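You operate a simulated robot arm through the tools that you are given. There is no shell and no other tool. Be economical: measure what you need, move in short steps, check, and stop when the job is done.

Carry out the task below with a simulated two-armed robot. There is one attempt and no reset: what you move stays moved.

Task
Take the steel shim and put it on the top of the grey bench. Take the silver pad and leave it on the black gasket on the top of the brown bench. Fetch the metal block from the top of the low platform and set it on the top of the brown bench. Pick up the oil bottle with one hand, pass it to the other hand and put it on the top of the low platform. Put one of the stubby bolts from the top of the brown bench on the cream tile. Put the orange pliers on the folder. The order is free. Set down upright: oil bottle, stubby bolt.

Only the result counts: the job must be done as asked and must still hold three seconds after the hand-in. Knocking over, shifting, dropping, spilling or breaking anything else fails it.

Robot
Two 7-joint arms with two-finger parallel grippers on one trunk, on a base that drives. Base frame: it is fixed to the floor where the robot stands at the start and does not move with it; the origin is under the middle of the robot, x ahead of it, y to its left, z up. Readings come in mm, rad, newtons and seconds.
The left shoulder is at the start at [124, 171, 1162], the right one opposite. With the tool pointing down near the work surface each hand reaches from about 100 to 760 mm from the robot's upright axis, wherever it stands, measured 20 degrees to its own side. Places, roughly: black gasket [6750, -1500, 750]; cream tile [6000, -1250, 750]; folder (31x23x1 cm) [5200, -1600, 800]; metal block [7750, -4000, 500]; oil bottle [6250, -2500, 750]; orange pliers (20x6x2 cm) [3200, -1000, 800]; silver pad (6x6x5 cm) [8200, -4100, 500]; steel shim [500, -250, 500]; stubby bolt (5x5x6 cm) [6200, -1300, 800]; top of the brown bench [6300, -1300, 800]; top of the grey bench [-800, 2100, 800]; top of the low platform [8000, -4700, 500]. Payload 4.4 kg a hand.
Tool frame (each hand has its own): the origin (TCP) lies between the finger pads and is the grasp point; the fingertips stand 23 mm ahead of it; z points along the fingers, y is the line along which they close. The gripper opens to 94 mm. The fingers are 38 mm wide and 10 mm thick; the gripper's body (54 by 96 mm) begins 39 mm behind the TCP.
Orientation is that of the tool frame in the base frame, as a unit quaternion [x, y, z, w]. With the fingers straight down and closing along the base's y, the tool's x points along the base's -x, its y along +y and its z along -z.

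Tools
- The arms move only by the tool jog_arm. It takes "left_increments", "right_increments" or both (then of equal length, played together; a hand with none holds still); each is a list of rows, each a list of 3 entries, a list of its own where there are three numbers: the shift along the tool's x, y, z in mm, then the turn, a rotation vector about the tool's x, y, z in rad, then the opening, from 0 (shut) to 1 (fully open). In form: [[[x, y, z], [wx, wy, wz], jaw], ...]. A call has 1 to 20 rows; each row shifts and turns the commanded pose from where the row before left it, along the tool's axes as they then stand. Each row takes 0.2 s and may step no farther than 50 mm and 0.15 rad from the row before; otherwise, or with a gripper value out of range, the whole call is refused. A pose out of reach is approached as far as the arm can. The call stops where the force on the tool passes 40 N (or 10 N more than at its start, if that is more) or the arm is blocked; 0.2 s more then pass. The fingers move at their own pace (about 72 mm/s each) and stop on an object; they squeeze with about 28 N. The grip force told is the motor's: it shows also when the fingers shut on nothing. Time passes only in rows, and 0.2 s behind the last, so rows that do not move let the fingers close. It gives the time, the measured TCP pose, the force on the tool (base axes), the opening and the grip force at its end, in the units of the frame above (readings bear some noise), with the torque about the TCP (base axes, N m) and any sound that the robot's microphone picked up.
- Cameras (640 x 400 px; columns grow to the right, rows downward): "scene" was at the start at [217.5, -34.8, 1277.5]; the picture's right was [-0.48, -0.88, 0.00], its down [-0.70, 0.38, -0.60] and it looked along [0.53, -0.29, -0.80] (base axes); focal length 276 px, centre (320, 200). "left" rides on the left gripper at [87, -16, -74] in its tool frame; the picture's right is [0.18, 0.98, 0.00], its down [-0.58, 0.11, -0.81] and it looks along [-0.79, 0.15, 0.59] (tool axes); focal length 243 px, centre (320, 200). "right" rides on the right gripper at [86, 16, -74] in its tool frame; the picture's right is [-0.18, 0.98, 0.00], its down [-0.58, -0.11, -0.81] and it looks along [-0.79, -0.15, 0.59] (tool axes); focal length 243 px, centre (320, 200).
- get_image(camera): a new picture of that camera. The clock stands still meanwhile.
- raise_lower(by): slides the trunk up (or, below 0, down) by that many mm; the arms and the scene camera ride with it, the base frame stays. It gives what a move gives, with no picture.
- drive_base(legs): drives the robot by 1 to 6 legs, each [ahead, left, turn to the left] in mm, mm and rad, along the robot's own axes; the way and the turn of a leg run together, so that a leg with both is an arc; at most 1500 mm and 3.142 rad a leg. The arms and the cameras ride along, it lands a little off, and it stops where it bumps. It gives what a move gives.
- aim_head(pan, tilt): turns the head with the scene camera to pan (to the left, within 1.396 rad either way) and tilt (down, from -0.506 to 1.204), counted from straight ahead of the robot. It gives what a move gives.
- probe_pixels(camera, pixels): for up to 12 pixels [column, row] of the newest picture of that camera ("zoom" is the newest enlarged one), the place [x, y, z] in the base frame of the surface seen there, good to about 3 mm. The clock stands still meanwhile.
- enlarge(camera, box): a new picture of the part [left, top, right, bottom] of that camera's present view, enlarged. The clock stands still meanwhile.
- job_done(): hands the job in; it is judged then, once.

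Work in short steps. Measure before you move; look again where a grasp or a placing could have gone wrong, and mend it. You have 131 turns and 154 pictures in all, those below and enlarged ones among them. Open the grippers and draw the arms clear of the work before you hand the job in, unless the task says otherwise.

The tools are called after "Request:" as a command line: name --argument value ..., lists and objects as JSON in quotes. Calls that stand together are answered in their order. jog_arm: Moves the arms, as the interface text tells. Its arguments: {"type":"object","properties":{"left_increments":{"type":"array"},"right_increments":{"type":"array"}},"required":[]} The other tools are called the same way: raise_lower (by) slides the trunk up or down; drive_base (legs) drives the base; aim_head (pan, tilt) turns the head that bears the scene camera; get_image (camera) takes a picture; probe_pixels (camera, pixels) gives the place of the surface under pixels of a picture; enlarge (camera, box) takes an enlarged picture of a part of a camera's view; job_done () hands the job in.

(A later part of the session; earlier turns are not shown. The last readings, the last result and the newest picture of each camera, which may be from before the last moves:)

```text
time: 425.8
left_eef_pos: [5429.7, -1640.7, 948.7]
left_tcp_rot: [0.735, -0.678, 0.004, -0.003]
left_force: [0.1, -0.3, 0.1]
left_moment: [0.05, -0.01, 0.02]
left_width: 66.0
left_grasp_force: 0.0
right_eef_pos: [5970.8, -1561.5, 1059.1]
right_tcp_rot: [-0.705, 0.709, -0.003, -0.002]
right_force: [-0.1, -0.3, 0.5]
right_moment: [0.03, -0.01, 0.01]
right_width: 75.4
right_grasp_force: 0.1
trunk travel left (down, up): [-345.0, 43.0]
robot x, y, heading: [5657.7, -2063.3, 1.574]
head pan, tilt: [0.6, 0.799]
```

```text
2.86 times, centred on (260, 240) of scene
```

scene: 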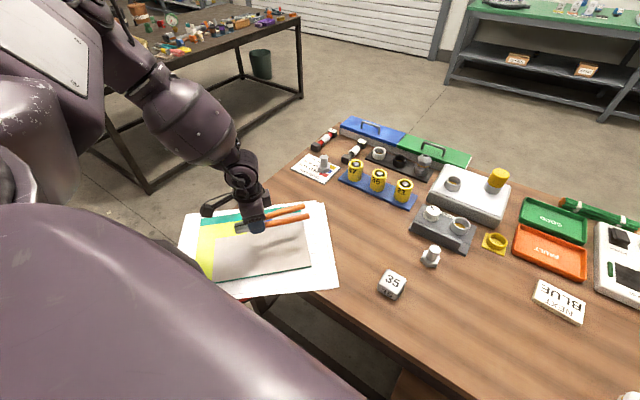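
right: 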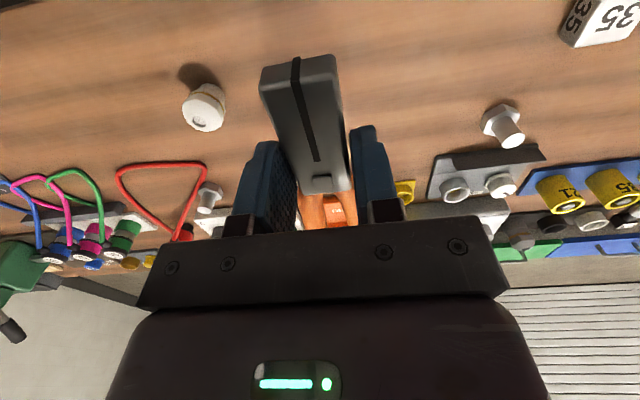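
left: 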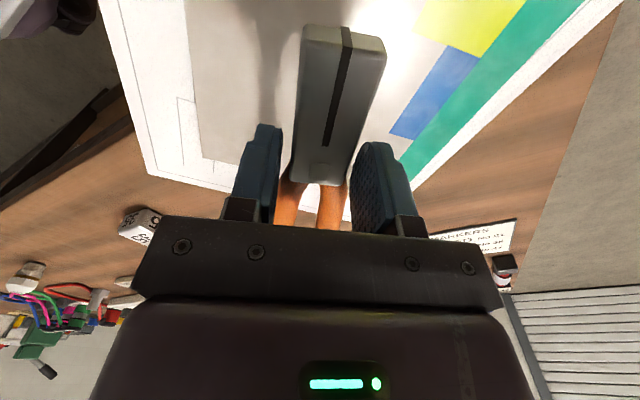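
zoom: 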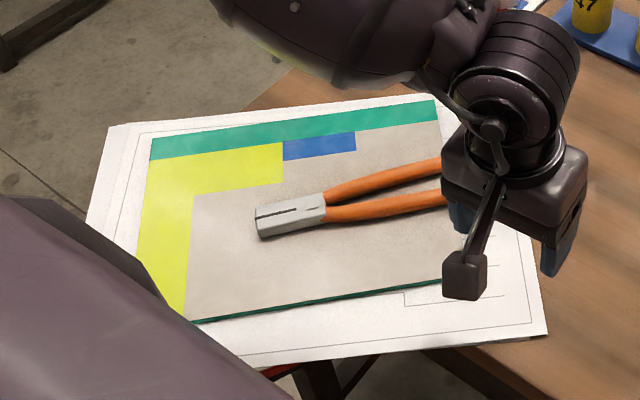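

The pliers rest on the folder. Next the bolt near (5631,-1430): I bring the right hand above it and look.

Request:
jog_arm --right_increments '[[[-16.4, 42.4, 0], [0, 0, 0], 0.8], [[-16.4, 42.4, 0], [0, 0, 0], 0.8], [[-16.4, 42.4, 0], [0, 0, 0], 0.8], [[-16.4, 42.4, 0], [0, 0, 0], 0.8], [[-16.4, 42.4, 0], [0, 0, 0], 0.8], [[-16.4, 42.4, 0], [0, 0, 0], 0.8], [[-16.4, 42.4, 0], [0, 0, 0], 0.8], [[-16.4, 42.4, 0], [0, 0, 0], 0.8], [[0, 0, 40], [0, 0, 0], 0.8], [[0, 0, 40], [0, 0, 0], 0.8], [[0, 0, 40], [0, 0, 0], 0.8], [[0, 0, 0], [0, 0, 0], 0.8]]'

Request:
get_image --camera "right"

```text
time: 428.4
left_eef_pos: [5429.0, -1641.7, 951.0]
left_tcp_rot: [0.735, -0.678, 0.005, -0.002]
left_force: [0.2, 0.3, 0.7]
left_moment: [0.01, 0.0, -0.04]
left_width: 65.8
left_grasp_force: 0.0
right_eef_pos: [5632.6, -1427.4, 938.1]
right_tcp_rot: [-0.705, 0.709, -0.003, -0.002]
right_force: [-0.4, 0.6, -0.5]
right_moment: [0.01, 0.01, -0.02]
right_width: 75.2
right_grasp_force: 0.1
trunk travel left (down, up): [-345.0, 43.0]
robot x, y, heading: [5662.9, -2057.6, 1.576]
head pan, tilt: [0.6, 0.799]
```

```text
48 pictures are left
```

right: 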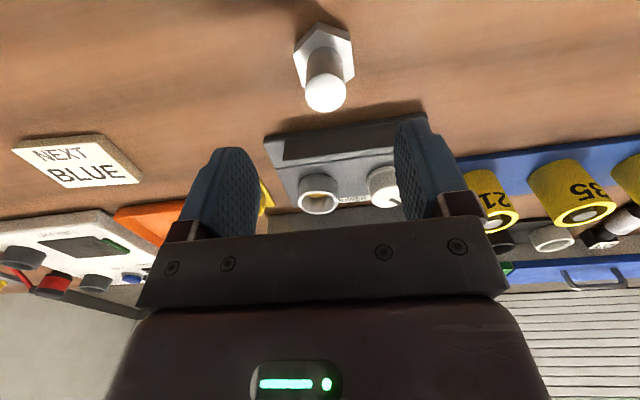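

Request:
probe_pixels --camera "right" --pixels '[[326, 92], [308, 92], [344, 92], [326, 108], [326, 78], [300, 50], [350, 70], [325, 30], [80, 160], [20, 140], [140, 178]]'

```text
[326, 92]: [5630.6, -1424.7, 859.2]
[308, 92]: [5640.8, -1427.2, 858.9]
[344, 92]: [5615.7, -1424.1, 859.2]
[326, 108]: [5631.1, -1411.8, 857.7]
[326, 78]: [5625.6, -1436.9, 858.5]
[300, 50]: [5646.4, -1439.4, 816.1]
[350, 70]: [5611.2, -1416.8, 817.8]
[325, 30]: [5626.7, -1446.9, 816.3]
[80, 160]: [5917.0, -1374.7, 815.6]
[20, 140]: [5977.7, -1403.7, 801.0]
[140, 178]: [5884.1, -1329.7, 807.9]
```

The shank is centred at (5629,-1424), 817–859 high. I descend to 843, grip it and lift.

Request:
jog_arm --right_increments '[[[-3, 3.5, 40], [0, 0, 0], 0.8], [[0, 0, 35], [0, 0, 0], 0.8], [[0, 0, 19], [0, 0, 0], 0.8], [[0, 0, 0], [0, 0, 0], 0.8], [[0, 0, 0], [0, 0, 0], 0], [[0, 0, 0], [0, 0, 0], 0], [[0, 0, 0], [0, 0, 0], 0], [[0, 0, 0], [0, 0, 0], 0], [[0, 0, -20], [0, 0, 0], 0], [[0, 0, -40], [0, 0, 0], 0], [[0, 0, -40], [0, 0, 0], 0], [[0, 0, 0], [0, 0, 0], 0]]'

Request:
get_image --camera "right"

```text
time: 431.0
left_eef_pos: [5429.2, -1640.4, 950.5]
left_tcp_rot: [0.734, -0.679, 0.004, -0.003]
left_force: [-0.3, -0.5, 0.1]
left_moment: [-0.05, 0.01, -0.06]
left_width: 65.6
left_grasp_force: 0.0
right_eef_pos: [5628.8, -1425.2, 943.4]
right_tcp_rot: [-0.705, 0.709, -0.003, -0.002]
right_force: [0.3, -0.1, -1.2]
right_moment: [-0.01, 0.02, 0.03]
right_width: 27.2
right_grasp_force: 27.7
trunk travel left (down, up): [-345.0, 43.0]
robot x, y, heading: [5662.7, -2063.8, 1.573]
head pan, tilt: [0.6, 0.799]
```

```text
47 pictures are left
```

right: 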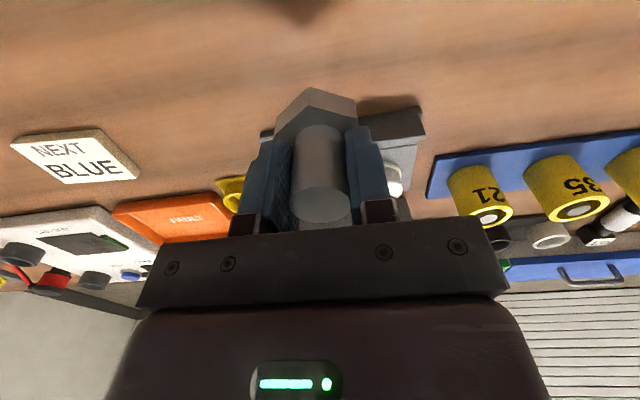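

Held (27 mm). I carry it over the tile centre (5929,-1368) and descend to just above contact.

Request:
jog_arm --right_increments '[[[-8.1, -42.9, 0], [0, 0, 0], 0], [[-8.1, -42.9, 0], [0, 0, 0], 0], [[-8.1, -42.9, 0], [0, 0, 0], 0], [[-8.1, -42.9, 0], [0, 0, 0], 0], [[-8.1, -42.9, 0], [0, 0, 0], 0], [[-8.1, -42.9, 0], [0, 0, 0], 0], [[-8.1, -42.9, 0], [0, 0, 0], 0], [[0, 0, 40], [0, 0, 0], 0], [[0, 0, 28], [0, 0, 0], 0], [[0, 0, 0], [0, 0, 0], 0]]'

Request:
get_image --camera "right"

Request:
aim_head --pan -0.3 --tilt 0.8

Request:
enlarge --camera "scene" --box '[220, 130, 420, 260]'

```text
time: 433.2
left_eef_pos: [5430.4, -1640.3, 950.2]
left_tcp_rot: [0.734, -0.679, 0.006, -0.002]
left_force: [0.7, 0.5, 0.4]
left_moment: [-0.03, -0.02, 0.03]
left_width: 65.7
left_grasp_force: 0.1
right_eef_pos: [5928.8, -1370.7, 877.2]
right_tcp_rot: [-0.705, 0.709, -0.003, -0.002]
right_force: [-0.1, 0.5, -1.7]
right_moment: [-0.01, -0.03, 0.01]
right_width: 27.2
right_grasp_force: 27.8
trunk travel left (down, up): [-345.0, 43.0]
robot x, y, heading: [5659.7, -2062.7, 1.577]
head pan, tilt: [0.6, 0.799]
```

```text
46 pictures are left
```

right: 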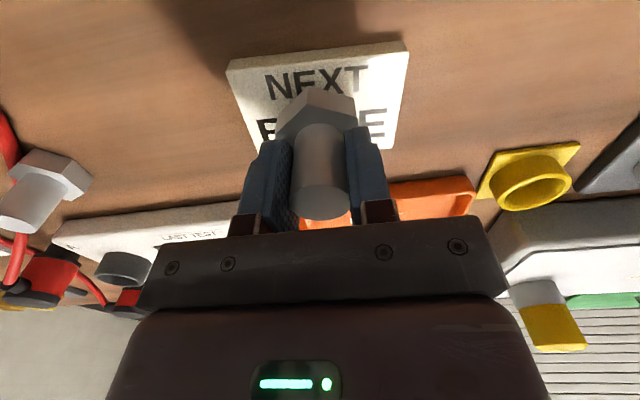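

```text
time: 434.4
left_eef_pos: [5428.7, -1640.3, 949.7]
left_tcp_rot: [0.734, -0.679, 0.004, -0.002]
left_force: [0.7, 0.1, -0.8]
left_moment: [0.03, 0.02, 0.01]
left_width: 65.7
left_grasp_force: 0.0
right_eef_pos: [5928.1, -1369.9, 875.5]
right_tcp_rot: [-0.705, 0.709, -0.003, -0.002]
right_force: [0.9, 0.2, -1.1]
right_moment: [-0.01, 0.02, 0.0]
right_width: 27.4
right_grasp_force: 27.8
trunk travel left (down, up): [-345.0, 43.0]
robot x, y, heading: [5659.6, -2060.5, 1.569]
head pan, tilt: [-0.3, 0.799]
```

```text
3.08 times, centred on (320, 195) of scene
```

zoom: 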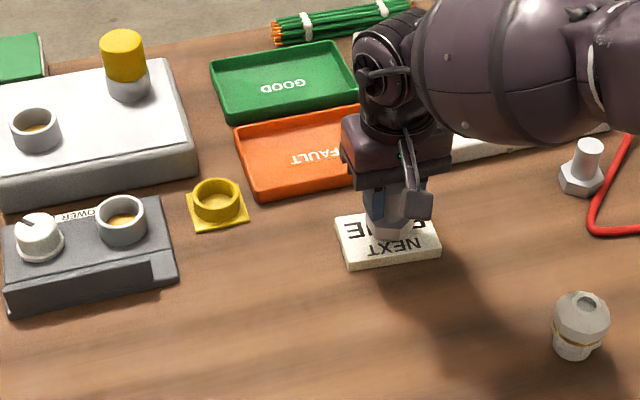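

The bolt is well over the tile. I lower in small steps to contact near 860.

Request:
jog_arm --right_increments '[[[0, 0, 8], [0, 0, 0], 0], [[0, 0, 4], [0, 0, 0], 0], [[0, 0, 2], [0, 0, 0], 0], [[0, 0, 1.5], [0, 0, 0], 0], [[0, 0, 0], [0, 0, 0], 0]]'

```text
time: 435.6
left_eef_pos: [5428.1, -1640.7, 951.3]
left_tcp_rot: [0.735, -0.678, 0.004, -0.004]
left_force: [-0.1, -0.3, -0.1]
left_moment: [0.02, -0.01, -0.01]
left_width: 65.5
left_grasp_force: 0.1
right_eef_pos: [5928.9, -1370.5, 859.8]
right_tcp_rot: [-0.705, 0.709, -0.003, -0.001]
right_force: [-0.4, -1.9, 14.9]
right_moment: [-0.18, 0.06, 0.02]
right_width: 27.6
right_grasp_force: 27.8
trunk travel left (down, up): [-345.0, 43.0]
robot x, y, heading: [5657.5, -2060.6, 1.574]
head pan, tilt: [-0.3, 0.799]
```

Contact at 15 N. I ease up slightly, open, rise and look.

Request:
jog_arm --right_increments '[[[0, 0, -0.7], [0, 0, 0], 0], [[0, 0, 0], [0, 0, 0], 0.4], [[0, 0, 0], [0, 0, 0], 0.8], [[0, 0, 0], [0, 0, 0], 0.8], [[0, 0, -20], [0, 0, 0], 0.8], [[0, 0, -45], [0, 0, 0], 0.8], [[0, 0, -45], [0, 0, 0], 0.8], [[0, 0, -45], [0, 0, 0], 0.8], [[0, 0, -45], [0, 0, 0], 0.8], [[30, 0, 0], [0, 0, 0], 0.8], [[45, 0, 0], [0, 0, 0], 0.8], [[45, 0, 0], [0, 0, 0], 0.8], [[45, 0, 0], [0, 0, 0], 0.8], [[0, 0, 0], [0, 0, 0], 0.8]]' --left_increments '[[[0, 0, 0], [0, 0, 0], 0.7], [[0, 0, 0], [0, 0, 0], 0.7], [[0, 0, 0], [0, 0, 0], 0.7], [[0, 0, 0], [0, 0, 0], 0.7], [[0, 0, -40], [0, 0, 0], 0.7], [[0, 0, -40], [0, 0, 0], 0.7], [[0, 0, -30], [0, 0, 0], 0.7], [[0, 0, 0], [0, 0, 0], 0.7], [[0, 0, 0], [0, 0, 0], 0.7], [[0, 0, 0], [0, 0, 0], 0.7], [[0, 0, 0], [0, 0, 0], 0.7], [[0, 0, 0], [0, 0, 0], 0.7], [[0, 0, 0], [0, 0, 0], 0.7], [[0, 0, 0], [0, 0, 0], 0.7]]'

Request:
enlarge --camera "scene" --box '[220, 130, 420, 260]'

```text
time: 438.6
left_eef_pos: [5426.8, -1641.1, 1058.4]
left_tcp_rot: [0.734, -0.679, 0.004, -0.003]
left_force: [0.7, 0.6, 0.3]
left_moment: [0.02, -0.01, -0.02]
left_width: 65.9
left_grasp_force: 0.1
right_eef_pos: [5928.9, -1534.0, 1060.8]
right_tcp_rot: [-0.705, 0.709, -0.003, -0.002]
right_force: [-0.2, 0.7, -0.1]
right_moment: [0.0, -0.01, -0.01]
right_width: 75.1
right_grasp_force: 0.0
trunk travel left (down, up): [-345.0, 43.0]
robot x, y, heading: [5656.7, -2061.8, 1.572]
head pan, tilt: [-0.3, 0.799]
```

```text
3.08 times, centred on (320, 195) of scene
```

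zoom: 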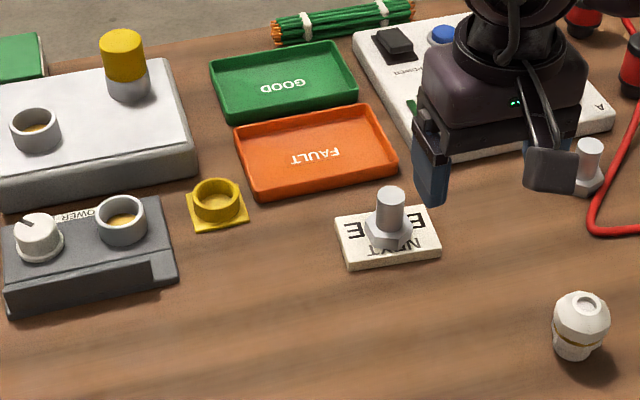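

The bolt stands upright on the tile. Next the oil bottle on the cart: I retract the right hand, back off south, and turn to face the cart's open side.

Request:
jog_arm --right_increments '[[[45, 20, 0], [0, 0, 0], 0.8], [[45, 20, 0], [0, 0, 0], 0.8], [[0, 20, 0], [0, 0, 0], 0.8], [[0, 0, 0], [0, 0, 0], 0.8]]'

Request:
drive_base --legs '[[-790, 0, 0], [0, 0, -1.571]]'

Request:
aim_head --pan 0.1 --tilt 0.45

Request:
get_image --camera "scene"

```text
time: 439.6
left_eef_pos: [5428.3, -1641.4, 1059.4]
left_tcp_rot: [0.735, -0.678, 0.003, -0.003]
left_force: [-0.2, -0.7, -0.4]
left_moment: [0.0, 0.0, 0.03]
left_width: 65.6
left_grasp_force: 0.0
right_eef_pos: [5868.3, -1624.9, 1062.9]
right_tcp_rot: [-0.705, 0.709, -0.002, -0.001]
right_force: [0.7, -1.0, 0.7]
right_moment: [0.02, -0.01, 0.0]
right_width: 75.0
right_grasp_force: 0.0
trunk travel left (down, up): [-345.0, 43.0]
robot x, y, heading: [5658.4, -2062.8, 1.567]
head pan, tilt: [-0.3, 0.799]
```

```text
time: 447.7
left_eef_pos: [6083.3, -2626.0, 1059.5]
left_tcp_rot: [-0.033, 0.999, -0.005, -0.002]
left_force: [0.7, 0.2, -0.2]
left_moment: [0.02, -0.02, 0.0]
left_width: 66.0
left_grasp_force: 0.1
right_eef_pos: [6095.2, -3065.5, 1063.0]
right_tcp_rot: [0.01, 1.0, -0.002, -0.003]
right_force: [0.2, -0.8, -0.6]
right_moment: [-0.03, 0.02, -0.01]
right_width: 75.3
right_grasp_force: 0.0
trunk travel left (down, up): [-345.0, 43.0]
robot x, y, heading: [5658.0, -2850.2, -0.01]
head pan, tilt: [-0.3, 0.799]
```

```text
time: 448.6
left_eef_pos: [6084.0, -2624.1, 1060.3]
left_tcp_rot: [-0.033, 0.999, -0.004, -0.002]
left_force: [-0.7, -0.5, 0.5]
left_moment: [0.0, -0.01, -0.01]
left_width: 65.9
left_grasp_force: 0.0
right_eef_pos: [6094.1, -3063.8, 1062.2]
right_tcp_rot: [0.009, 1.0, 0.0, -0.004]
right_force: [-0.5, 0.0, 0.9]
right_moment: [0.02, -0.01, -0.01]
right_width: 75.4
right_grasp_force: 0.0
trunk travel left (down, up): [-345.0, 43.0]
robot x, y, heading: [5659.3, -2850.5, -0.01]
head pan, tilt: [0.099, 0.45]
```

```text
43 pictures are left
```

scene: 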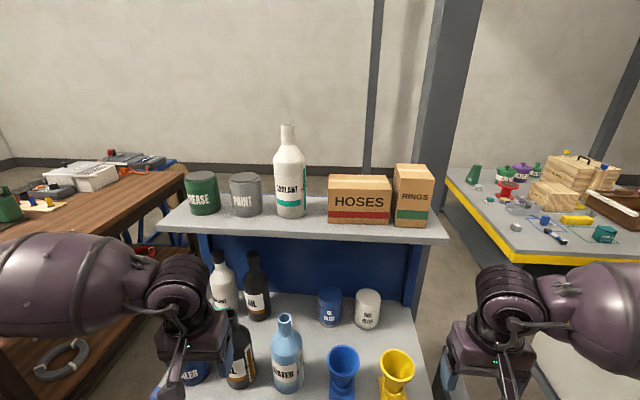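

Several bottles stand on the mid shelf. I zoom to read the labels.

Request:
enlarge --camera "scene" --box '[170, 240, 330, 400]'

```text
2.50 times, centred on (250, 320) of scene
```

zoom: 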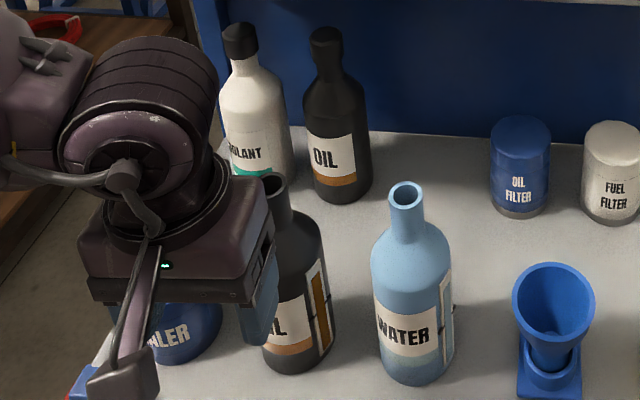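

There are two oil bottles; I probe both positions.

Request:
probe_pixels --camera "zoom" --pixels '[[326, 90], [340, 165], [326, 36], [300, 240], [290, 320], [274, 185], [315, 300], [405, 195], [415, 300], [330, 350], [395, 250], [545, 330]]'

```text
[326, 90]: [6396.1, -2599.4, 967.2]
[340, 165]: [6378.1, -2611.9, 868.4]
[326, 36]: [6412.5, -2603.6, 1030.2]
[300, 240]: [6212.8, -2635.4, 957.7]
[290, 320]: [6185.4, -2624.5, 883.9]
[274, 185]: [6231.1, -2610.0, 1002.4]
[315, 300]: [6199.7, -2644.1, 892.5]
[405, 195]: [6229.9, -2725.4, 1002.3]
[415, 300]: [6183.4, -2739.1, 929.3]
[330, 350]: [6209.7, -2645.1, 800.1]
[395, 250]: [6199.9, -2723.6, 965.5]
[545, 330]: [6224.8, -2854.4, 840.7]
```

The front oil bottle at (≈6225,-2618) matches the given place. I check the top shelf's front edge for clearance over it.

Request:
probe_pixels --camera "scene" --pixels '[[190, 230], [300, 233], [430, 238], [300, 225], [300, 205], [175, 215], [430, 300], [210, 240]]'

Request:
get_image --camera "left"

```text
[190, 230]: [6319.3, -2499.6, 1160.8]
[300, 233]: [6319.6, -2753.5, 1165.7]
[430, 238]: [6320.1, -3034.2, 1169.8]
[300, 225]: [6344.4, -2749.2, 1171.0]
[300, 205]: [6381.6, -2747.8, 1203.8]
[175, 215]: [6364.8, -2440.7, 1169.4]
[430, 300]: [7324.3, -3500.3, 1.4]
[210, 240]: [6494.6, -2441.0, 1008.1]
```

```text
41 pictures are left
```

left: 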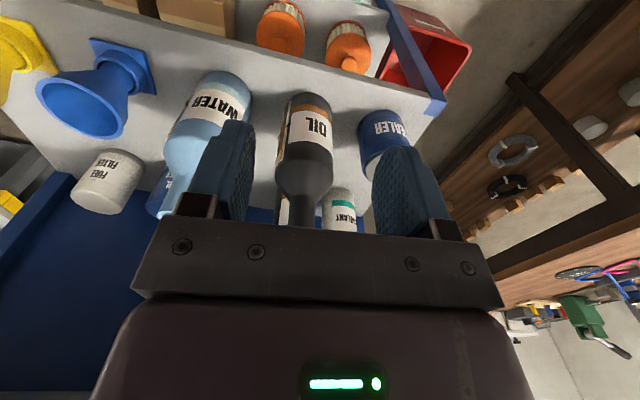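

The top shelf's front edge is at x≈6319, leaving room for a top-down neck grasp at x≈6228. I move the left hand aside a little to see the neck exactly.

Request:
jog_arm --left_increments '[[[0, 45, 0], [0, 0, 0.066], 0.7], [[0, 45, 0], [0, 0, 0], 0.7], [[0, 0, -20], [0, 0, 0], 0.7], [[0, 0, 0], [0, 0, 0], 0.7]]'

Request:
enlarge --camera "scene" --box '[190, 280, 300, 400]'

```text
time: 449.6
left_eef_pos: [6079.9, -2533.8, 1078.7]
left_tcp_rot: [0.001, 1.0, -0.004, -0.001]
left_force: [-0.9, 0.3, 0.2]
left_moment: [-0.02, -0.05, 0.01]
left_width: 65.7
left_grasp_force: 0.1
right_eef_pos: [6094.9, -3063.5, 1062.4]
right_tcp_rot: [0.011, 1.0, -0.001, -0.004]
right_force: [0.0, 0.7, -0.3]
right_moment: [-0.01, 0.0, -0.01]
right_width: 75.0
right_grasp_force: 0.1
trunk travel left (down, up): [-345.0, 43.0]
robot x, y, heading: [5660.0, -2850.6, -0.012]
head pan, tilt: [0.099, 0.45]
```

```text
3.33 times, centred on (245, 340) of scene
```

zoom: 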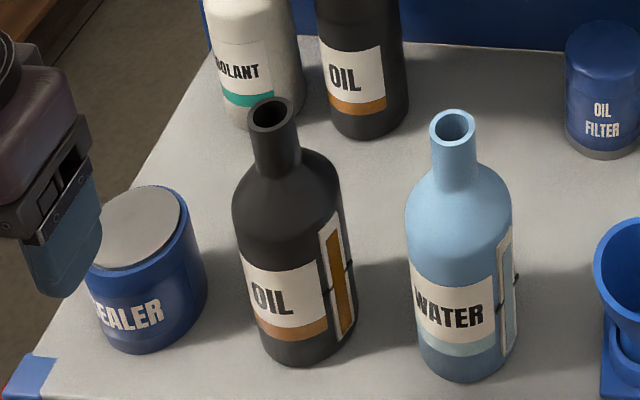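

Request:
probe_pixels --camera "zoom" --pixels '[[252, 118], [293, 118], [272, 130], [272, 98], [276, 145], [262, 150], [290, 150], [285, 170], [237, 230], [340, 210], [272, 340], [290, 240]]'

```text
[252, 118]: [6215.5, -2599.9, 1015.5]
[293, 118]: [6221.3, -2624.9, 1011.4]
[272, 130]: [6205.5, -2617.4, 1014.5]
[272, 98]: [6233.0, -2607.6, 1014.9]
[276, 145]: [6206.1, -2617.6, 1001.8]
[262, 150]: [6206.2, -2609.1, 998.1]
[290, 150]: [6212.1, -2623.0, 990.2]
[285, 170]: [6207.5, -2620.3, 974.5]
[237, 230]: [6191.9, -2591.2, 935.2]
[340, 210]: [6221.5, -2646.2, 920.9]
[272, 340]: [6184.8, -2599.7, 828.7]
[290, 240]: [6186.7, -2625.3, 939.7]
```

The neck centre is (6219,-2612), rim 1015, neck down to about 965. I move the left hand over it and descend to z≈992.

Request:
jog_arm --left_increments '[[[0, -40, 0], [0, 0, 0], 0.7], [[0, -38, 0], [0, 0, 0], 0.7], [[-35, 0, 0], [0, 0, 0], 0.7], [[-35, 0, 0], [0, 0, 0], 0.7], [[-35, 0, 0], [0, 0, 0], 0.7], [[-34, 0, 0], [0, 0, 0], 0.7], [[0, 0, 20], [0, 0, 0], 0.7], [[0, 0, 0], [0, 0, 0], 0.7]]'

Request:
enlarge --camera "scene" --box '[170, 200, 320, 400]'

```text
time: 451.4
left_eef_pos: [6219.4, -2613.0, 1059.3]
left_tcp_rot: [0.001, 1.0, -0.004, -0.001]
left_force: [-0.9, -0.6, -0.2]
left_moment: [0.01, 0.03, 0.05]
left_width: 65.6
left_grasp_force: 0.0
right_eef_pos: [6095.2, -3065.5, 1061.7]
right_tcp_rot: [0.01, 1.0, -0.001, -0.004]
right_force: [-0.2, -0.1, 1.2]
right_moment: [-0.01, 0.0, -0.04]
right_width: 75.1
right_grasp_force: 0.1
trunk travel left (down, up): [-345.0, 43.0]
robot x, y, heading: [5661.3, -2851.3, -0.012]
head pan, tilt: [0.099, 0.45]
```

```text
2.00 times, centred on (245, 300) of scene
```

zoom: 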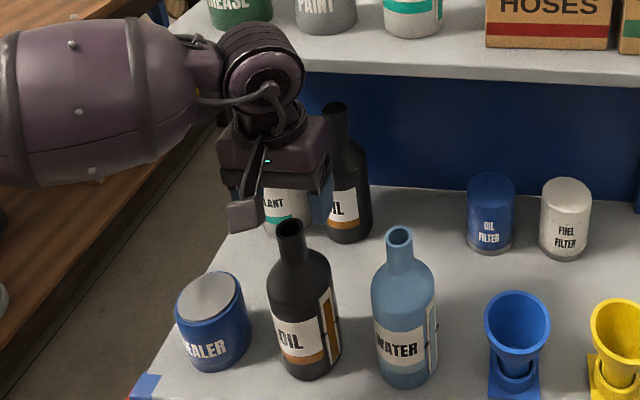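

Perspective agrees with the hand being over the neck. I descend slowly to z≈992.

Request:
jog_arm --left_increments '[[[0, 0, 25], [0, 0, 0], 0.7], [[0, 0, 20], [0, 0, 0], 0.7], [[0, 0, 15], [0, 0, 0], 0.7], [[0, 0, 7], [0, 0, 0], 0.7], [[0, 0, 0], [0, 0, 0], 0.7]]'

Request:
get_image --camera "left"

```text
time: 452.6
left_eef_pos: [6219.4, -2614.3, 991.7]
left_tcp_rot: [0.0, 1.0, -0.005, 0.0]
left_force: [0.6, -0.3, -0.2]
left_moment: [0.03, -0.01, -0.01]
left_width: 65.9
left_grasp_force: 0.0
right_eef_pos: [6094.7, -3063.8, 1061.7]
right_tcp_rot: [0.01, 1.0, -0.001, -0.004]
right_force: [-1.0, 0.2, -0.6]
right_moment: [0.01, -0.01, -0.04]
right_width: 75.0
right_grasp_force: 0.0
trunk travel left (down, up): [-345.0, 43.0]
robot x, y, heading: [5662.2, -2849.8, -0.014]
head pan, tilt: [0.099, 0.45]
```

```text
38 pictures are left
```

left: 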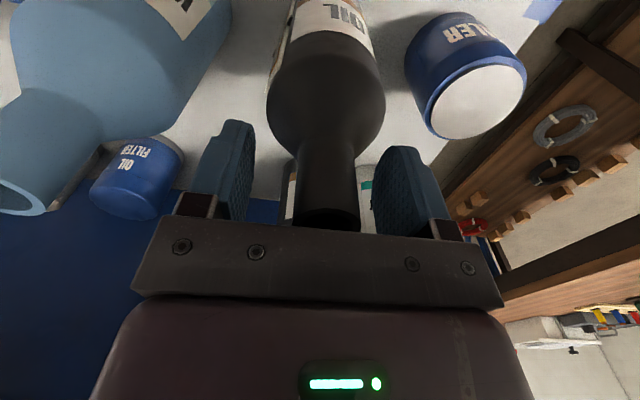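

The neck is between the fingers. I close, then lift 70 mm slowly.

Request:
jog_arm --left_increments '[[[0, 1.5, 0], [0, 0, 0], 0.5], [[0, 0, 0], [0, 0, 0], 0.3], [[0, 0, 0], [0, 0, 0], 0], [[0, 0, 0], [0, 0, 0], 0], [[0, 0, 0], [0, 0, 0], 0], [[0, 0, -5], [0, 0, 0], 0], [[0, 0, -15], [0, 0, 0], 0], [[0, 0, -20], [0, 0, 0], 0], [[0, 0, -20], [0, 0, 0], 0], [[0, 0, -10], [0, 0, 0], 0], [[0, 0, 0], [0, 0, 0], 0]]'

Request:
enlarge --camera "scene" --box '[170, 200, 320, 400]'

```text
time: 454.9
left_eef_pos: [6218.8, -2612.4, 1061.3]
left_tcp_rot: [0.001, 1.0, -0.004, -0.001]
left_force: [0.3, 0.1, -4.7]
left_moment: [0.02, -0.01, 0.04]
left_width: 28.7
left_grasp_force: 27.5
right_eef_pos: [6094.9, -3065.9, 1062.9]
right_tcp_rot: [0.01, 1.0, 0.0, -0.003]
right_force: [0.2, 0.7, 0.8]
right_moment: [0.02, 0.0, 0.01]
right_width: 75.1
right_grasp_force: 0.1
trunk travel left (down, up): [-345.0, 43.0]
robot x, y, heading: [5658.5, -2851.0, -0.014]
head pan, tilt: [0.099, 0.45]
```

```text
2.00 times, centred on (245, 300) of scene
```

zoom: 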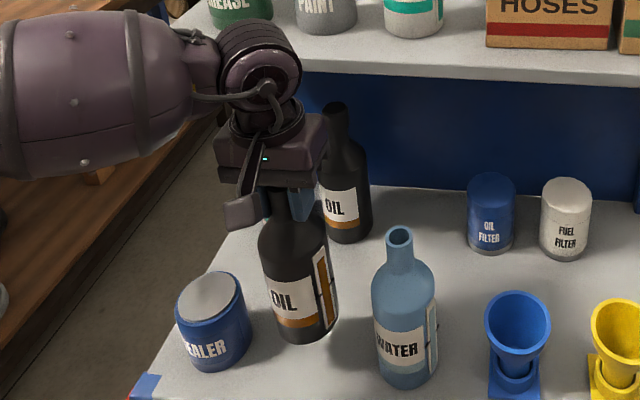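

Lifted cleanly (~0.5 kg). I lift 40 mm more, draw the bottle out of the cart and back the robot off 150 mm.

Request:
jog_arm --left_increments '[[[0, 0, -20], [0, 0, 0], 0], [[0, 0, -20], [0, 0, 0], 0], [[25, 0, 0], [0, 0, 0], 0], [[30, -5, 0], [0, 0, 0], 0], [[30, -10, 0], [0, 0, 0], 0], [[30, -10, 0], [0, 0, 0], 0], [[25, -10, 0], [0, 0, 0], 0], [[0, 0, 0], [0, 0, 0], 0]]'

Request:
drive_base --legs '[[-170, 0, 0.012]]'

```text
time: 456.8
left_eef_pos: [6079.6, -2645.7, 1103.3]
left_tcp_rot: [0.001, 1.0, -0.005, -0.001]
left_force: [0.1, 0.1, -5.6]
left_moment: [-0.01, 0.0, 0.01]
left_width: 28.8
left_grasp_force: 27.5
right_eef_pos: [6095.2, -3064.0, 1062.0]
right_tcp_rot: [0.01, 1.0, -0.001, -0.004]
right_force: [1.0, 0.0, 0.3]
right_moment: [-0.01, 0.02, 0.01]
right_width: 75.3
right_grasp_force: 0.1
trunk travel left (down, up): [-345.0, 43.0]
robot x, y, heading: [5658.6, -2854.0, -0.01]
head pan, tilt: [0.099, 0.45]
```

```text
time: 458.2
left_eef_pos: [5906.9, -2640.3, 1102.2]
left_tcp_rot: [-0.005, 1.0, -0.005, 0.0]
left_force: [-0.5, -1.5, -5.9]
left_moment: [-0.05, 0.02, -0.01]
left_width: 28.5
left_grasp_force: 28.2
right_eef_pos: [5927.5, -3058.2, 1061.7]
right_tcp_rot: [0.004, 1.0, -0.002, -0.003]
right_force: [-0.6, -0.2, 0.3]
right_moment: [0.02, -0.02, 0.02]
right_width: 75.5
right_grasp_force: 0.1
trunk travel left (down, up): [-345.0, 43.0]
robot x, y, heading: [5488.5, -2850.8, -0.003]
head pan, tilt: [0.099, 0.45]
```

The bottle is steady. I back off 200 mm more for room, then pitch the right hand to point forward (horizontal, closing along y) for the hand-over.

Request:
drive_base --legs '[[-200, 0, 0]]'

Request:
jog_arm --right_increments '[[[-17, 0, 0], [0, -0.131, 0], 1], [[-16.9, 0, 2.2], [0, -0.131, 0], 1], [[-16.4, 0, 4.4], [0, -0.131, 0], 1], [[-15.7, 0, 6.5], [0, -0.131, 0], 1], [[-14.7, 0, 8.5], [0, -0.131, 0], 1], [[-13.5, 0, 10.4], [0, -0.131, 0], 1], [[-12, 0, 12], [0, -0.131, 0], 1], [[-10.3, 0, 13.5], [0, -0.131, 0], 1], [[-8.5, 0, 14.7], [0, -0.131, 0], 1], [[-6.5, 0, 15.7], [0, -0.131, 0], 1], [[-4.4, 0, 16.4], [0, -0.131, 0], 1], [[-2.2, 0, 16.9], [0, -0.13, 0], 1], [[0, 0, 0], [0, 0, 0], 1]]'

Request:
get_image --camera "scene"

```text
time: 459.8
left_eef_pos: [5708.3, -2640.4, 1103.1]
left_tcp_rot: [-0.005, 1.0, -0.006, 0.0]
left_force: [-0.4, -0.4, -5.3]
left_moment: [-0.05, -0.03, 0.0]
left_width: 28.3
left_grasp_force: 27.7
right_eef_pos: [5728.6, -3058.2, 1061.9]
right_tcp_rot: [0.003, 1.0, -0.001, -0.003]
right_force: [0.3, 0.0, 0.2]
right_moment: [-0.01, -0.02, -0.01]
right_width: 75.2
right_grasp_force: 0.1
trunk travel left (down, up): [-345.0, 43.0]
robot x, y, heading: [5290.8, -2849.1, 0.0]
head pan, tilt: [0.099, 0.45]
```

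```text
time: 462.6
left_eef_pos: [5708.5, -2640.0, 1101.2]
left_tcp_rot: [-0.006, 1.0, -0.006, -0.001]
left_force: [-0.5, 1.5, -5.0]
left_moment: [0.05, 0.02, -0.01]
left_width: 28.8
left_grasp_force: 28.4
right_eef_pos: [5857.0, -3096.4, 1081.6]
right_tcp_rot: [0.005, 0.899, 0.007, 0.439]
right_force: [-0.9, 0.4, -1.2]
right_moment: [-0.01, 0.02, 0.02]
right_width: 93.9
right_grasp_force: 0.0
right hand out of reach, approached as far as the arm can: row 7, 8, 9, 10, 11, 12
trunk travel left (down, up): [-345.0, 43.0]
robot x, y, heading: [5294.3, -2851.0, 0.001]
head pan, tilt: [0.099, 0.45]
```

```text
36 pictures are left
```

scene: 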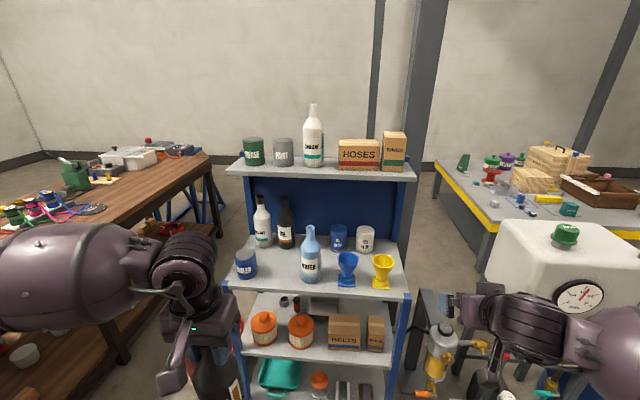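

The full pitch was out of reach so close in. I extend the commanded pose forward by 120 mm to see whether it becomes reachable.

Request:
jog_arm --right_increments '[[[0, 0, 40], [0, 0, 0], 1], [[0, 0, 40], [0, 0, 0], 1], [[0, 0, 40], [0, 0, 0], 1], [[0, 0, 0], [0, 0, 0], 1]]'

```text
time: 463.6
left_eef_pos: [5708.5, -2639.7, 1102.8]
left_tcp_rot: [-0.005, 1.0, -0.005, 0.0]
left_force: [-0.2, 0.5, -3.7]
left_moment: [0.07, -0.05, 0.0]
left_width: 28.6
left_grasp_force: 27.7
right_eef_pos: [5938.1, -3132.2, 1010.8]
right_tcp_rot: [0.004, 0.899, 0.008, 0.438]
right_force: [0.2, -1.3, -0.4]
right_moment: [0.0, 0.0, -0.02]
right_width: 93.9
right_grasp_force: 0.1
right hand out of reach, approached as far as the arm can: row 1, 2, 3
trunk travel left (down, up): [-345.0, 43.0]
robot x, y, heading: [5290.7, -2847.9, 0.002]
head pan, tilt: [0.099, 0.45]
```

The wrist pitch stops near 0.91 rad, but a 0.87 rad tilt closing along y will still grip the vertical body well. I bring the commanded pose back to that tilt and closer in.

Request:
jog_arm --right_increments '[[[0, 0, 0], [0, 0.14, 0], 1], [[0, 0, 0], [0, 0.14, 0], 1], [[0, 0, 0], [0, 0.14, 0], 1], [[0, 0, 0], [0, 0.14, 0], 1], [[0, 0, 0], [0, 0.14, 0], 1], [[27, 0, -32], [0, 0, 0], 1], [[27, 0, -32], [0, 0, 0], 1], [[27, 0, -32], [0, 0, 0], 1], [[27, 0, -32], [0, 0, 0], 1], [[0, 0, 0], [0, 0, 0], 1]]'

Request:
aim_head --pan 0.1 --tilt 0.75

Request:
get_image --camera "scene"

```text
time: 465.8
left_eef_pos: [5708.5, -2639.3, 1102.4]
left_tcp_rot: [-0.005, 1.0, -0.005, -0.002]
left_force: [0.1, 0.6, -4.8]
left_moment: [-0.03, -0.02, -0.02]
left_width: 28.6
left_grasp_force: 28.5
right_eef_pos: [5807.9, -3133.8, 1112.9]
right_tcp_rot: [0.002, 0.995, 0.009, 0.102]
right_force: [0.0, -0.6, -0.3]
right_moment: [0.01, 0.04, 0.0]
right_width: 94.0
right_grasp_force: 0.0
trunk travel left (down, up): [-345.0, 43.0]
robot x, y, heading: [5291.4, -2846.1, 0.002]
head pan, tilt: [0.099, 0.45]
```

```text
time: 466.6
left_eef_pos: [5709.4, -2640.0, 1102.9]
left_tcp_rot: [-0.005, 1.0, -0.005, -0.001]
left_force: [-0.2, -0.2, -4.8]
left_moment: [0.04, 0.04, 0.01]
left_width: 28.7
left_grasp_force: 27.2
right_eef_pos: [5807.5, -3132.8, 1113.7]
right_tcp_rot: [0.001, 0.995, 0.009, 0.104]
right_force: [0.6, 0.6, 0.3]
right_moment: [-0.01, -0.04, -0.01]
right_width: 94.2
right_grasp_force: 0.1
trunk travel left (down, up): [-345.0, 43.0]
robot x, y, heading: [5290.5, -2847.7, -0.0]
head pan, tilt: [0.099, 0.75]
```

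```text
35 pictures are left
```

scene: 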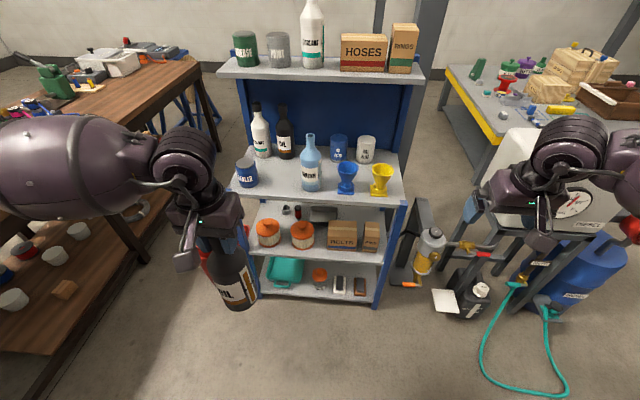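

The command was clamped to the measured pose (tilt now 0.21). I tilt the right hand to 0.85 and pull it back, and bring the bottle to the middle with a 0.8 rad yaw so its side gauge is off the pads.

Request:
jog_arm --right_increments '[[[0, 0, 0], [0, -0.128, 0], 1], [[0, 0, 0], [0, -0.128, 0], 1], [[0, 0, 0], [0, -0.128, 0], 1], [[0, 0, 0], [0, -0.128, 0], 1], [[0, 0, 0], [0, -0.128, 0], 1], [[29.5, 13, -9.7], [0, 0, 0], 1], [[29.5, 13, -9.7], [0, 0, 0], 1], [[29.5, 13, -9.7], [0, 0, 0], 1], [[29.5, 13, -9.7], [0, 0, 0], 1], [[0, 0, 0], [0, 0, 0], 1], [[0, 0, 0], [0, 0, 0], 1], [[0, 0, 0], [0, 0, 0], 1], [[0, 0, 0], [0, 0, 0], 1], [[0, 0, 0], [0, 0, 0], 1]]' --left_increments '[[[-14.6, -38.1, 0], [0, 0, 0], 0], [[-14.6, -38.1, 0], [0, 0, 0], 0], [[-14.6, -38.1, 0], [0, 0, 0], 0], [[-14.6, -38.1, 0], [0, 0, 0], 0], [[-14.6, -38.1, 0], [0, 0, 0], 0], [[-14.6, -38.1, 0], [0, 0, 0], 0], [[-14.6, -38.1, 0], [0, 0, 0], 0], [[0, 0, 0], [0, 0, 0.133], 0], [[0, 0, 0], [0, 0, 0.133], 0], [[0, 0, 0], [0, 0, 0.133], 0], [[0, 0, 0], [0, 0, 0.133], 0], [[0, 0, 0], [0, 0, 0.133], 0], [[0, 0, 0], [0, 0, 0.133], 0], [[0, 0, 0], [0, 0, 0], 0]]'

Request:
aim_head --pan -0.1 --tilt 0.8

Request:
get_image --camera "scene"

```text
time: 469.6
left_eef_pos: [5814.3, -2906.2, 1105.5]
left_tcp_rot: [0.384, 0.923, -0.004, 0.001]
left_force: [-0.2, 0.2, -4.6]
left_moment: [-0.06, 0.07, 0.01]
left_width: 28.7
left_grasp_force: 27.5
right_eef_pos: [5763.2, -3113.8, 1088.6]
right_tcp_rot: [0.004, 0.912, 0.008, 0.41]
right_force: [-0.4, -0.7, 0.1]
right_moment: [0.03, -0.03, 0.0]
right_width: 94.0
right_grasp_force: 0.0
right hand out of reach, approached as far as the arm can: row 7, 8, 9
trunk travel left (down, up): [-345.0, 43.0]
robot x, y, heading: [5287.6, -2846.9, 0.007]
head pan, tilt: [0.099, 0.75]
```

```text
time: 470.3
left_eef_pos: [5815.4, -2905.3, 1104.2]
left_tcp_rot: [0.384, 0.923, -0.005, 0.001]
left_force: [0.4, -0.1, -5.2]
left_moment: [0.11, -0.05, -0.01]
left_width: 28.8
left_grasp_force: 28.1
right_eef_pos: [5764.3, -3112.2, 1087.2]
right_tcp_rot: [0.004, 0.912, 0.007, 0.41]
right_force: [-0.8, -0.1, -0.3]
right_moment: [-0.02, -0.03, 0.02]
right_width: 93.8
right_grasp_force: 0.0
trunk travel left (down, up): [-345.0, 43.0]
robot x, y, heading: [5292.3, -2850.9, -0.0]
head pan, tilt: [-0.099, 0.799]
```

```text
34 pictures are left
```

scene: 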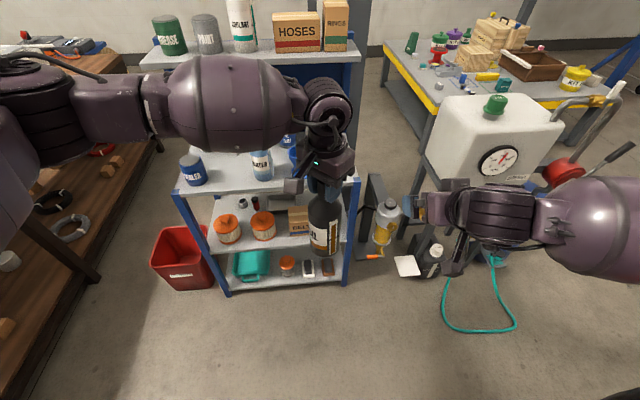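

The right hand's minimum distance at this tilt is x≈5764, so I move the bottle 90 mm farther forward and bring the right hand behind it at grip height.

Request:
jog_arm --left_increments '[[[-21.2, 21.3, 0], [0, 0, 0], 0], [[-21.2, 21.3, 0], [0, 0, 0], 0], [[-21.1, 21.2, 0], [0, 0, 0], 0], [[0, 0, 0], [0, 0, 0], 0], [[0, 0, 0], [0, 0, 0], 0], [[0, 0, 0], [0, 0, 0], 0], [[0, 0, 0], [0, 0, 0], 0], [[0, 0, 0], [0, 0, 0], 0], [[0, 0, 0], [0, 0, 0], 0], [[0, 0, 0], [0, 0, 0], 0], [[0, 0, 0], [0, 0, 0], 0], [[0, 0, 0], [0, 0, 0], 0]]' --right_increments '[[[0, 0, 0], [0, 0, 0], 1], [[0, 0, 0], [0, 0, 0], 1], [[-16, 0, 18], [0, 0, 0], 1], [[24, 0, 22], [0, 0, 0], 1], [[24, 0, 22], [0, 0, 0], 1], [[24, 0, 22], [0, 0, 0], 1], [[0, 40, 0], [0, 0, 0], 1], [[0, 40, 0], [0, 0, 0], 1], [[0, 40, 0], [0, 0, 0], 1], [[0, 40, 0], [0, 0, 0], 1], [[0, 46, 0], [0, 0, 0], 1], [[0, 0, 0], [0, 0, 0], 1]]'

Request:
get_image --camera "right"

```text
time: 472.9
left_eef_pos: [5904.1, -2907.8, 1104.3]
left_tcp_rot: [0.384, 0.923, -0.005, 0.001]
left_force: [-0.7, -0.8, -4.7]
left_moment: [-0.01, 0.0, 0.04]
left_width: 28.7
left_grasp_force: 28.3
right_eef_pos: [5785.1, -2996.2, 1086.0]
right_tcp_rot: [0.004, 0.912, 0.009, 0.411]
right_force: [0.4, -0.6, -0.4]
right_moment: [0.02, -0.04, 0.05]
right_width: 93.6
right_grasp_force: 0.1
right hand out of reach, approached as far as the arm can: row 4, 5, 6, 7, 8, 9
trunk travel left (down, up): [-345.0, 43.0]
robot x, y, heading: [5292.0, -2850.2, -0.005]
head pan, tilt: [-0.099, 0.799]
```

```text
33 pictures are left
```

right: 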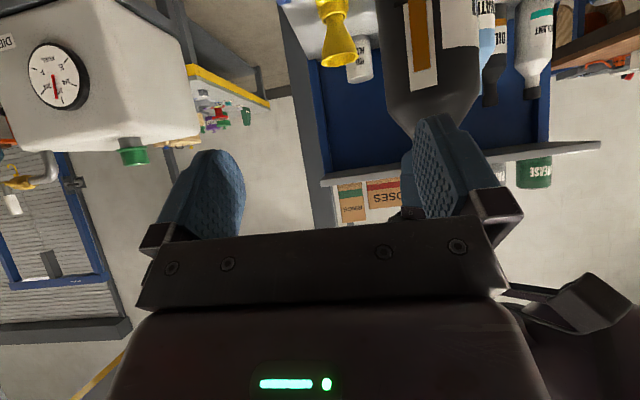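

Going lower is out of reach at this tilt, so I raise the bottle 85 mm instead, then line the right hand up in y.

Request:
jog_arm --left_increments '[[[0, 0, -40], [0, 0, 0], 0], [[0, 0, -45], [0, 0, 0], 0], [[0, 0, 0], [0, 0, 0], 0], [[0, 0, 0], [0, 0, 0], 0], [[0, 0, 0], [0, 0, 0], 0], [[0, 0, 0], [0, 0, 0], 0]]' --right_increments '[[[0, 0, 0], [0, 0, 0], 1], [[0, 0, 0], [0, 0, 0], 1], [[0, 30, 0], [0, 0, 0], 1], [[0, 30, 0], [0, 0, 0], 1], [[0, 28, 0], [0, 0, 0], 1], [[0, 0, 0], [0, 0, 0], 1]]'

Request:
get_image --camera "right"

Request:
enlarge --camera "scene" --box '[200, 40, 480, 300]'

```text
time: 474.3
left_eef_pos: [5903.7, -2905.3, 1189.3]
left_tcp_rot: [0.384, 0.923, -0.004, 0.001]
left_force: [-0.6, 0.0, -4.5]
left_moment: [-0.02, -0.01, 0.01]
left_width: 28.8
left_grasp_force: 28.0
right_eef_pos: [5784.4, -2906.1, 1085.8]
right_tcp_rot: [0.004, 0.912, 0.008, 0.411]
right_force: [0.1, -0.3, 0.1]
right_moment: [0.03, 0.02, 0.01]
right_width: 94.0
right_grasp_force: 0.1
trunk travel left (down, up): [-345.0, 43.0]
robot x, y, heading: [5291.6, -2853.6, -0.001]
head pan, tilt: [-0.099, 0.799]
```

```text
32 pictures are left
```

right: 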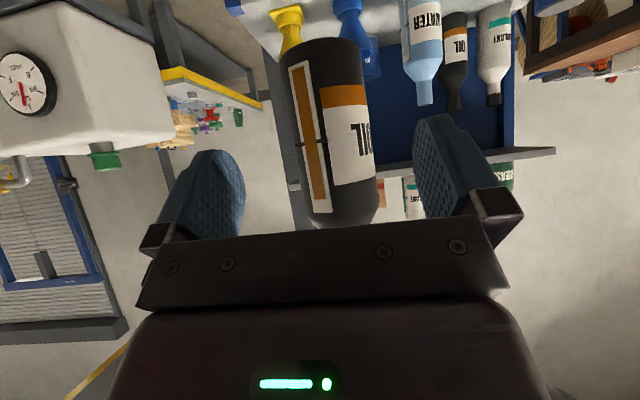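

```text
1.54 times, centred on (340, 170) of scene
```

zoom: 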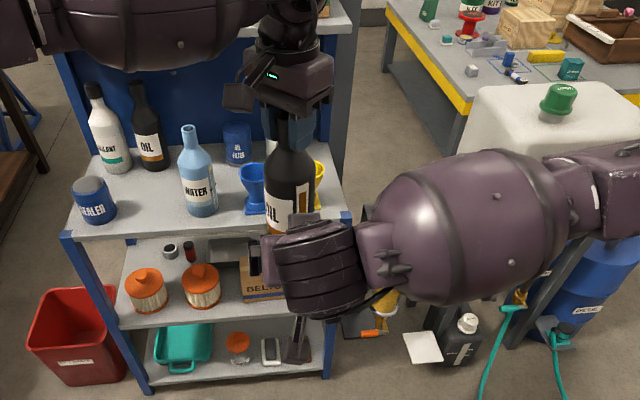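

The bottle appears between the open fingers. I probe its sides to centre in y before advancing.

Request:
probe_pixels --camera "right" --pixels '[[290, 100], [362, 100], [310, 180], [372, 180], [340, 150], [325, 45], [340, 215], [313, 205], [295, 70]]'

```text
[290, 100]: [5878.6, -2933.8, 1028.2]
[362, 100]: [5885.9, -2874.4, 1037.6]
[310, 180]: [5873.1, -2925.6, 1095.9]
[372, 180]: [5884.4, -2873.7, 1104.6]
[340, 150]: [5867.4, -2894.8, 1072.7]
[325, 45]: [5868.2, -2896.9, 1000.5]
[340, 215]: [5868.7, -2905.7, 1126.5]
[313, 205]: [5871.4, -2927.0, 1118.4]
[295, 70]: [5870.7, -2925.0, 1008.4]
```

Axis at (5903,-2904), base z≈1000. I advance the right hand 108 mm straight ahead around the body, then check.

Request:
jog_arm --right_increments '[[[-17.8, 1, 20.2], [0, 0, 0], 1], [[-17.8, 0, 20.2], [0, 0, 0], 1], [[-17.8, 0, 20.2], [0, 0, 0], 1], [[-17.8, 0, 20.2], [0, 0, 0], 1], [[0, 0, 0], [0, 0, 0], 1]]'

Request:
get_image --camera "right"

```text
time: 475.5
left_eef_pos: [5904.3, -2904.1, 1190.0]
left_tcp_rot: [0.383, 0.924, -0.005, 0.003]
left_force: [24.6, 7.8, -4.5]
left_moment: [0.4, -1.36, -0.14]
left_width: 31.2
left_grasp_force: 28.2
right_eef_pos: [5890.5, -2906.0, 1084.9]
right_tcp_rot: [0.002, 0.912, 0.009, 0.41]
right_force: [-25.1, -6.9, -1.5]
right_moment: [0.37, -1.13, 0.1]
right_width: 93.9
right_grasp_force: 0.1
trunk travel left (down, up): [-345.0, 43.0]
robot x, y, heading: [5288.5, -2849.9, -0.003]
head pan, tilt: [-0.099, 0.799]
```

```text
30 pictures are left
```

right: 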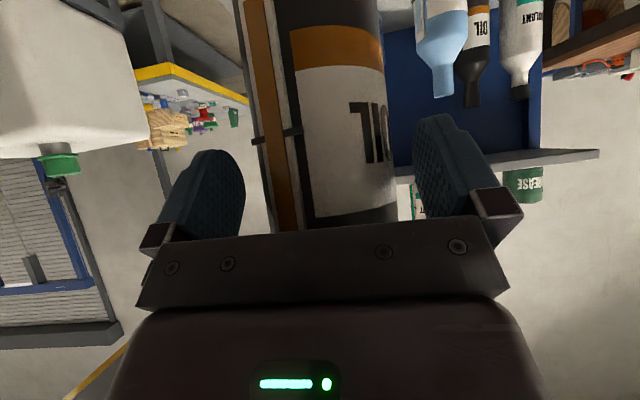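

The palm's upper edge pushed the bottle (25 N). I back off, go 25 mm higher so the palm faces the tapered shoulder, and re-check.

Request:
jog_arm --right_increments '[[[16.5, 0, -18.7], [0, 0, 0], 1], [[10, 0, -11], [0, 0, 0], 1], [[-18.8, 0, -16.5], [0, 0, 0], 1], [[0, 0, 0], [0, 0, 0], 1]]'

Request:
get_image --camera "right"

Request:
probe_pixels --camera "right" --pixels '[[345, 20], [345, 60], [345, 100], [345, 140], [345, 180], [345, 215], [390, 100], [285, 100]]'

```text
time: 476.5
left_eef_pos: [5904.1, -2904.2, 1189.9]
left_tcp_rot: [0.385, 0.923, -0.006, 0.0]
left_force: [-0.1, 0.1, -5.3]
left_moment: [-0.01, 0.05, 0.0]
left_width: 28.5
left_grasp_force: 28.0
right_eef_pos: [5852.9, -2906.4, 1111.9]
right_tcp_rot: [0.004, 0.912, 0.008, 0.411]
right_force: [0.0, 0.5, 0.0]
right_moment: [-0.02, -0.02, -0.04]
right_width: 93.7
right_grasp_force: 0.1
trunk travel left (down, up): [-345.0, 43.0]
robot x, y, heading: [5289.8, -2848.8, 0.0]
head pan, tilt: [-0.099, 0.799]
```

```text
29 pictures are left
```

right: 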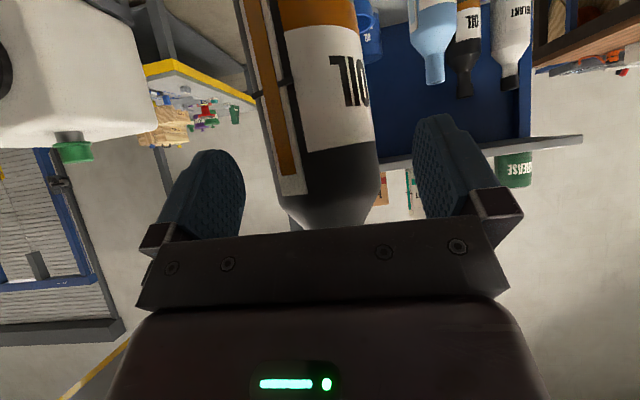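

```text
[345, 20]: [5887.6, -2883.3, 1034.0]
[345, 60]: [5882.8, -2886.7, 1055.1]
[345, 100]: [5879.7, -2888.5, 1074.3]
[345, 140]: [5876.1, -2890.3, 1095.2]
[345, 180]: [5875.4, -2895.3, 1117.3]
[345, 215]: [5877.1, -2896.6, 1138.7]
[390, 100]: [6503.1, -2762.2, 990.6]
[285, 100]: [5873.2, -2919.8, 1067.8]
```

Clearer now; the bottle is tilted only slightly (~0.1 rad). I advance 42 mm and watch the force.

Request:
jog_arm --right_increments '[[[-9.2, 0, 10.5], [0, 0, 0], 1], [[-9.2, 0, 10.5], [0, 0, 0], 1], [[-9.2, 0, 10.5], [0, 0, 0], 1], [[0, 0, 0], [0, 0, 0], 1]]'

```text
time: 477.3
left_eef_pos: [5909.9, -2900.7, 1189.0]
left_tcp_rot: [0.378, 0.926, -0.003, 0.005]
left_force: [4.6, -0.8, -3.1]
left_moment: [0.0, 0.04, 0.05]
left_width: 28.8
left_grasp_force: 27.6
right_eef_pos: [5882.6, -2901.8, 1110.9]
right_tcp_rot: [-0.001, 0.913, 0.012, 0.409]
right_force: [-4.8, 1.4, -1.9]
right_moment: [-0.01, -0.32, -0.03]
right_width: 93.9
right_grasp_force: 0.1
trunk travel left (down, up): [-345.0, 43.0]
robot x, y, heading: [5289.2, -2849.4, -0.004]
head pan, tilt: [-0.099, 0.799]
stopped in row 3 (left hand): the force on the tool passed its limit at 53 N (the readings are from after the stop); the commanded pose is now the measured one
```

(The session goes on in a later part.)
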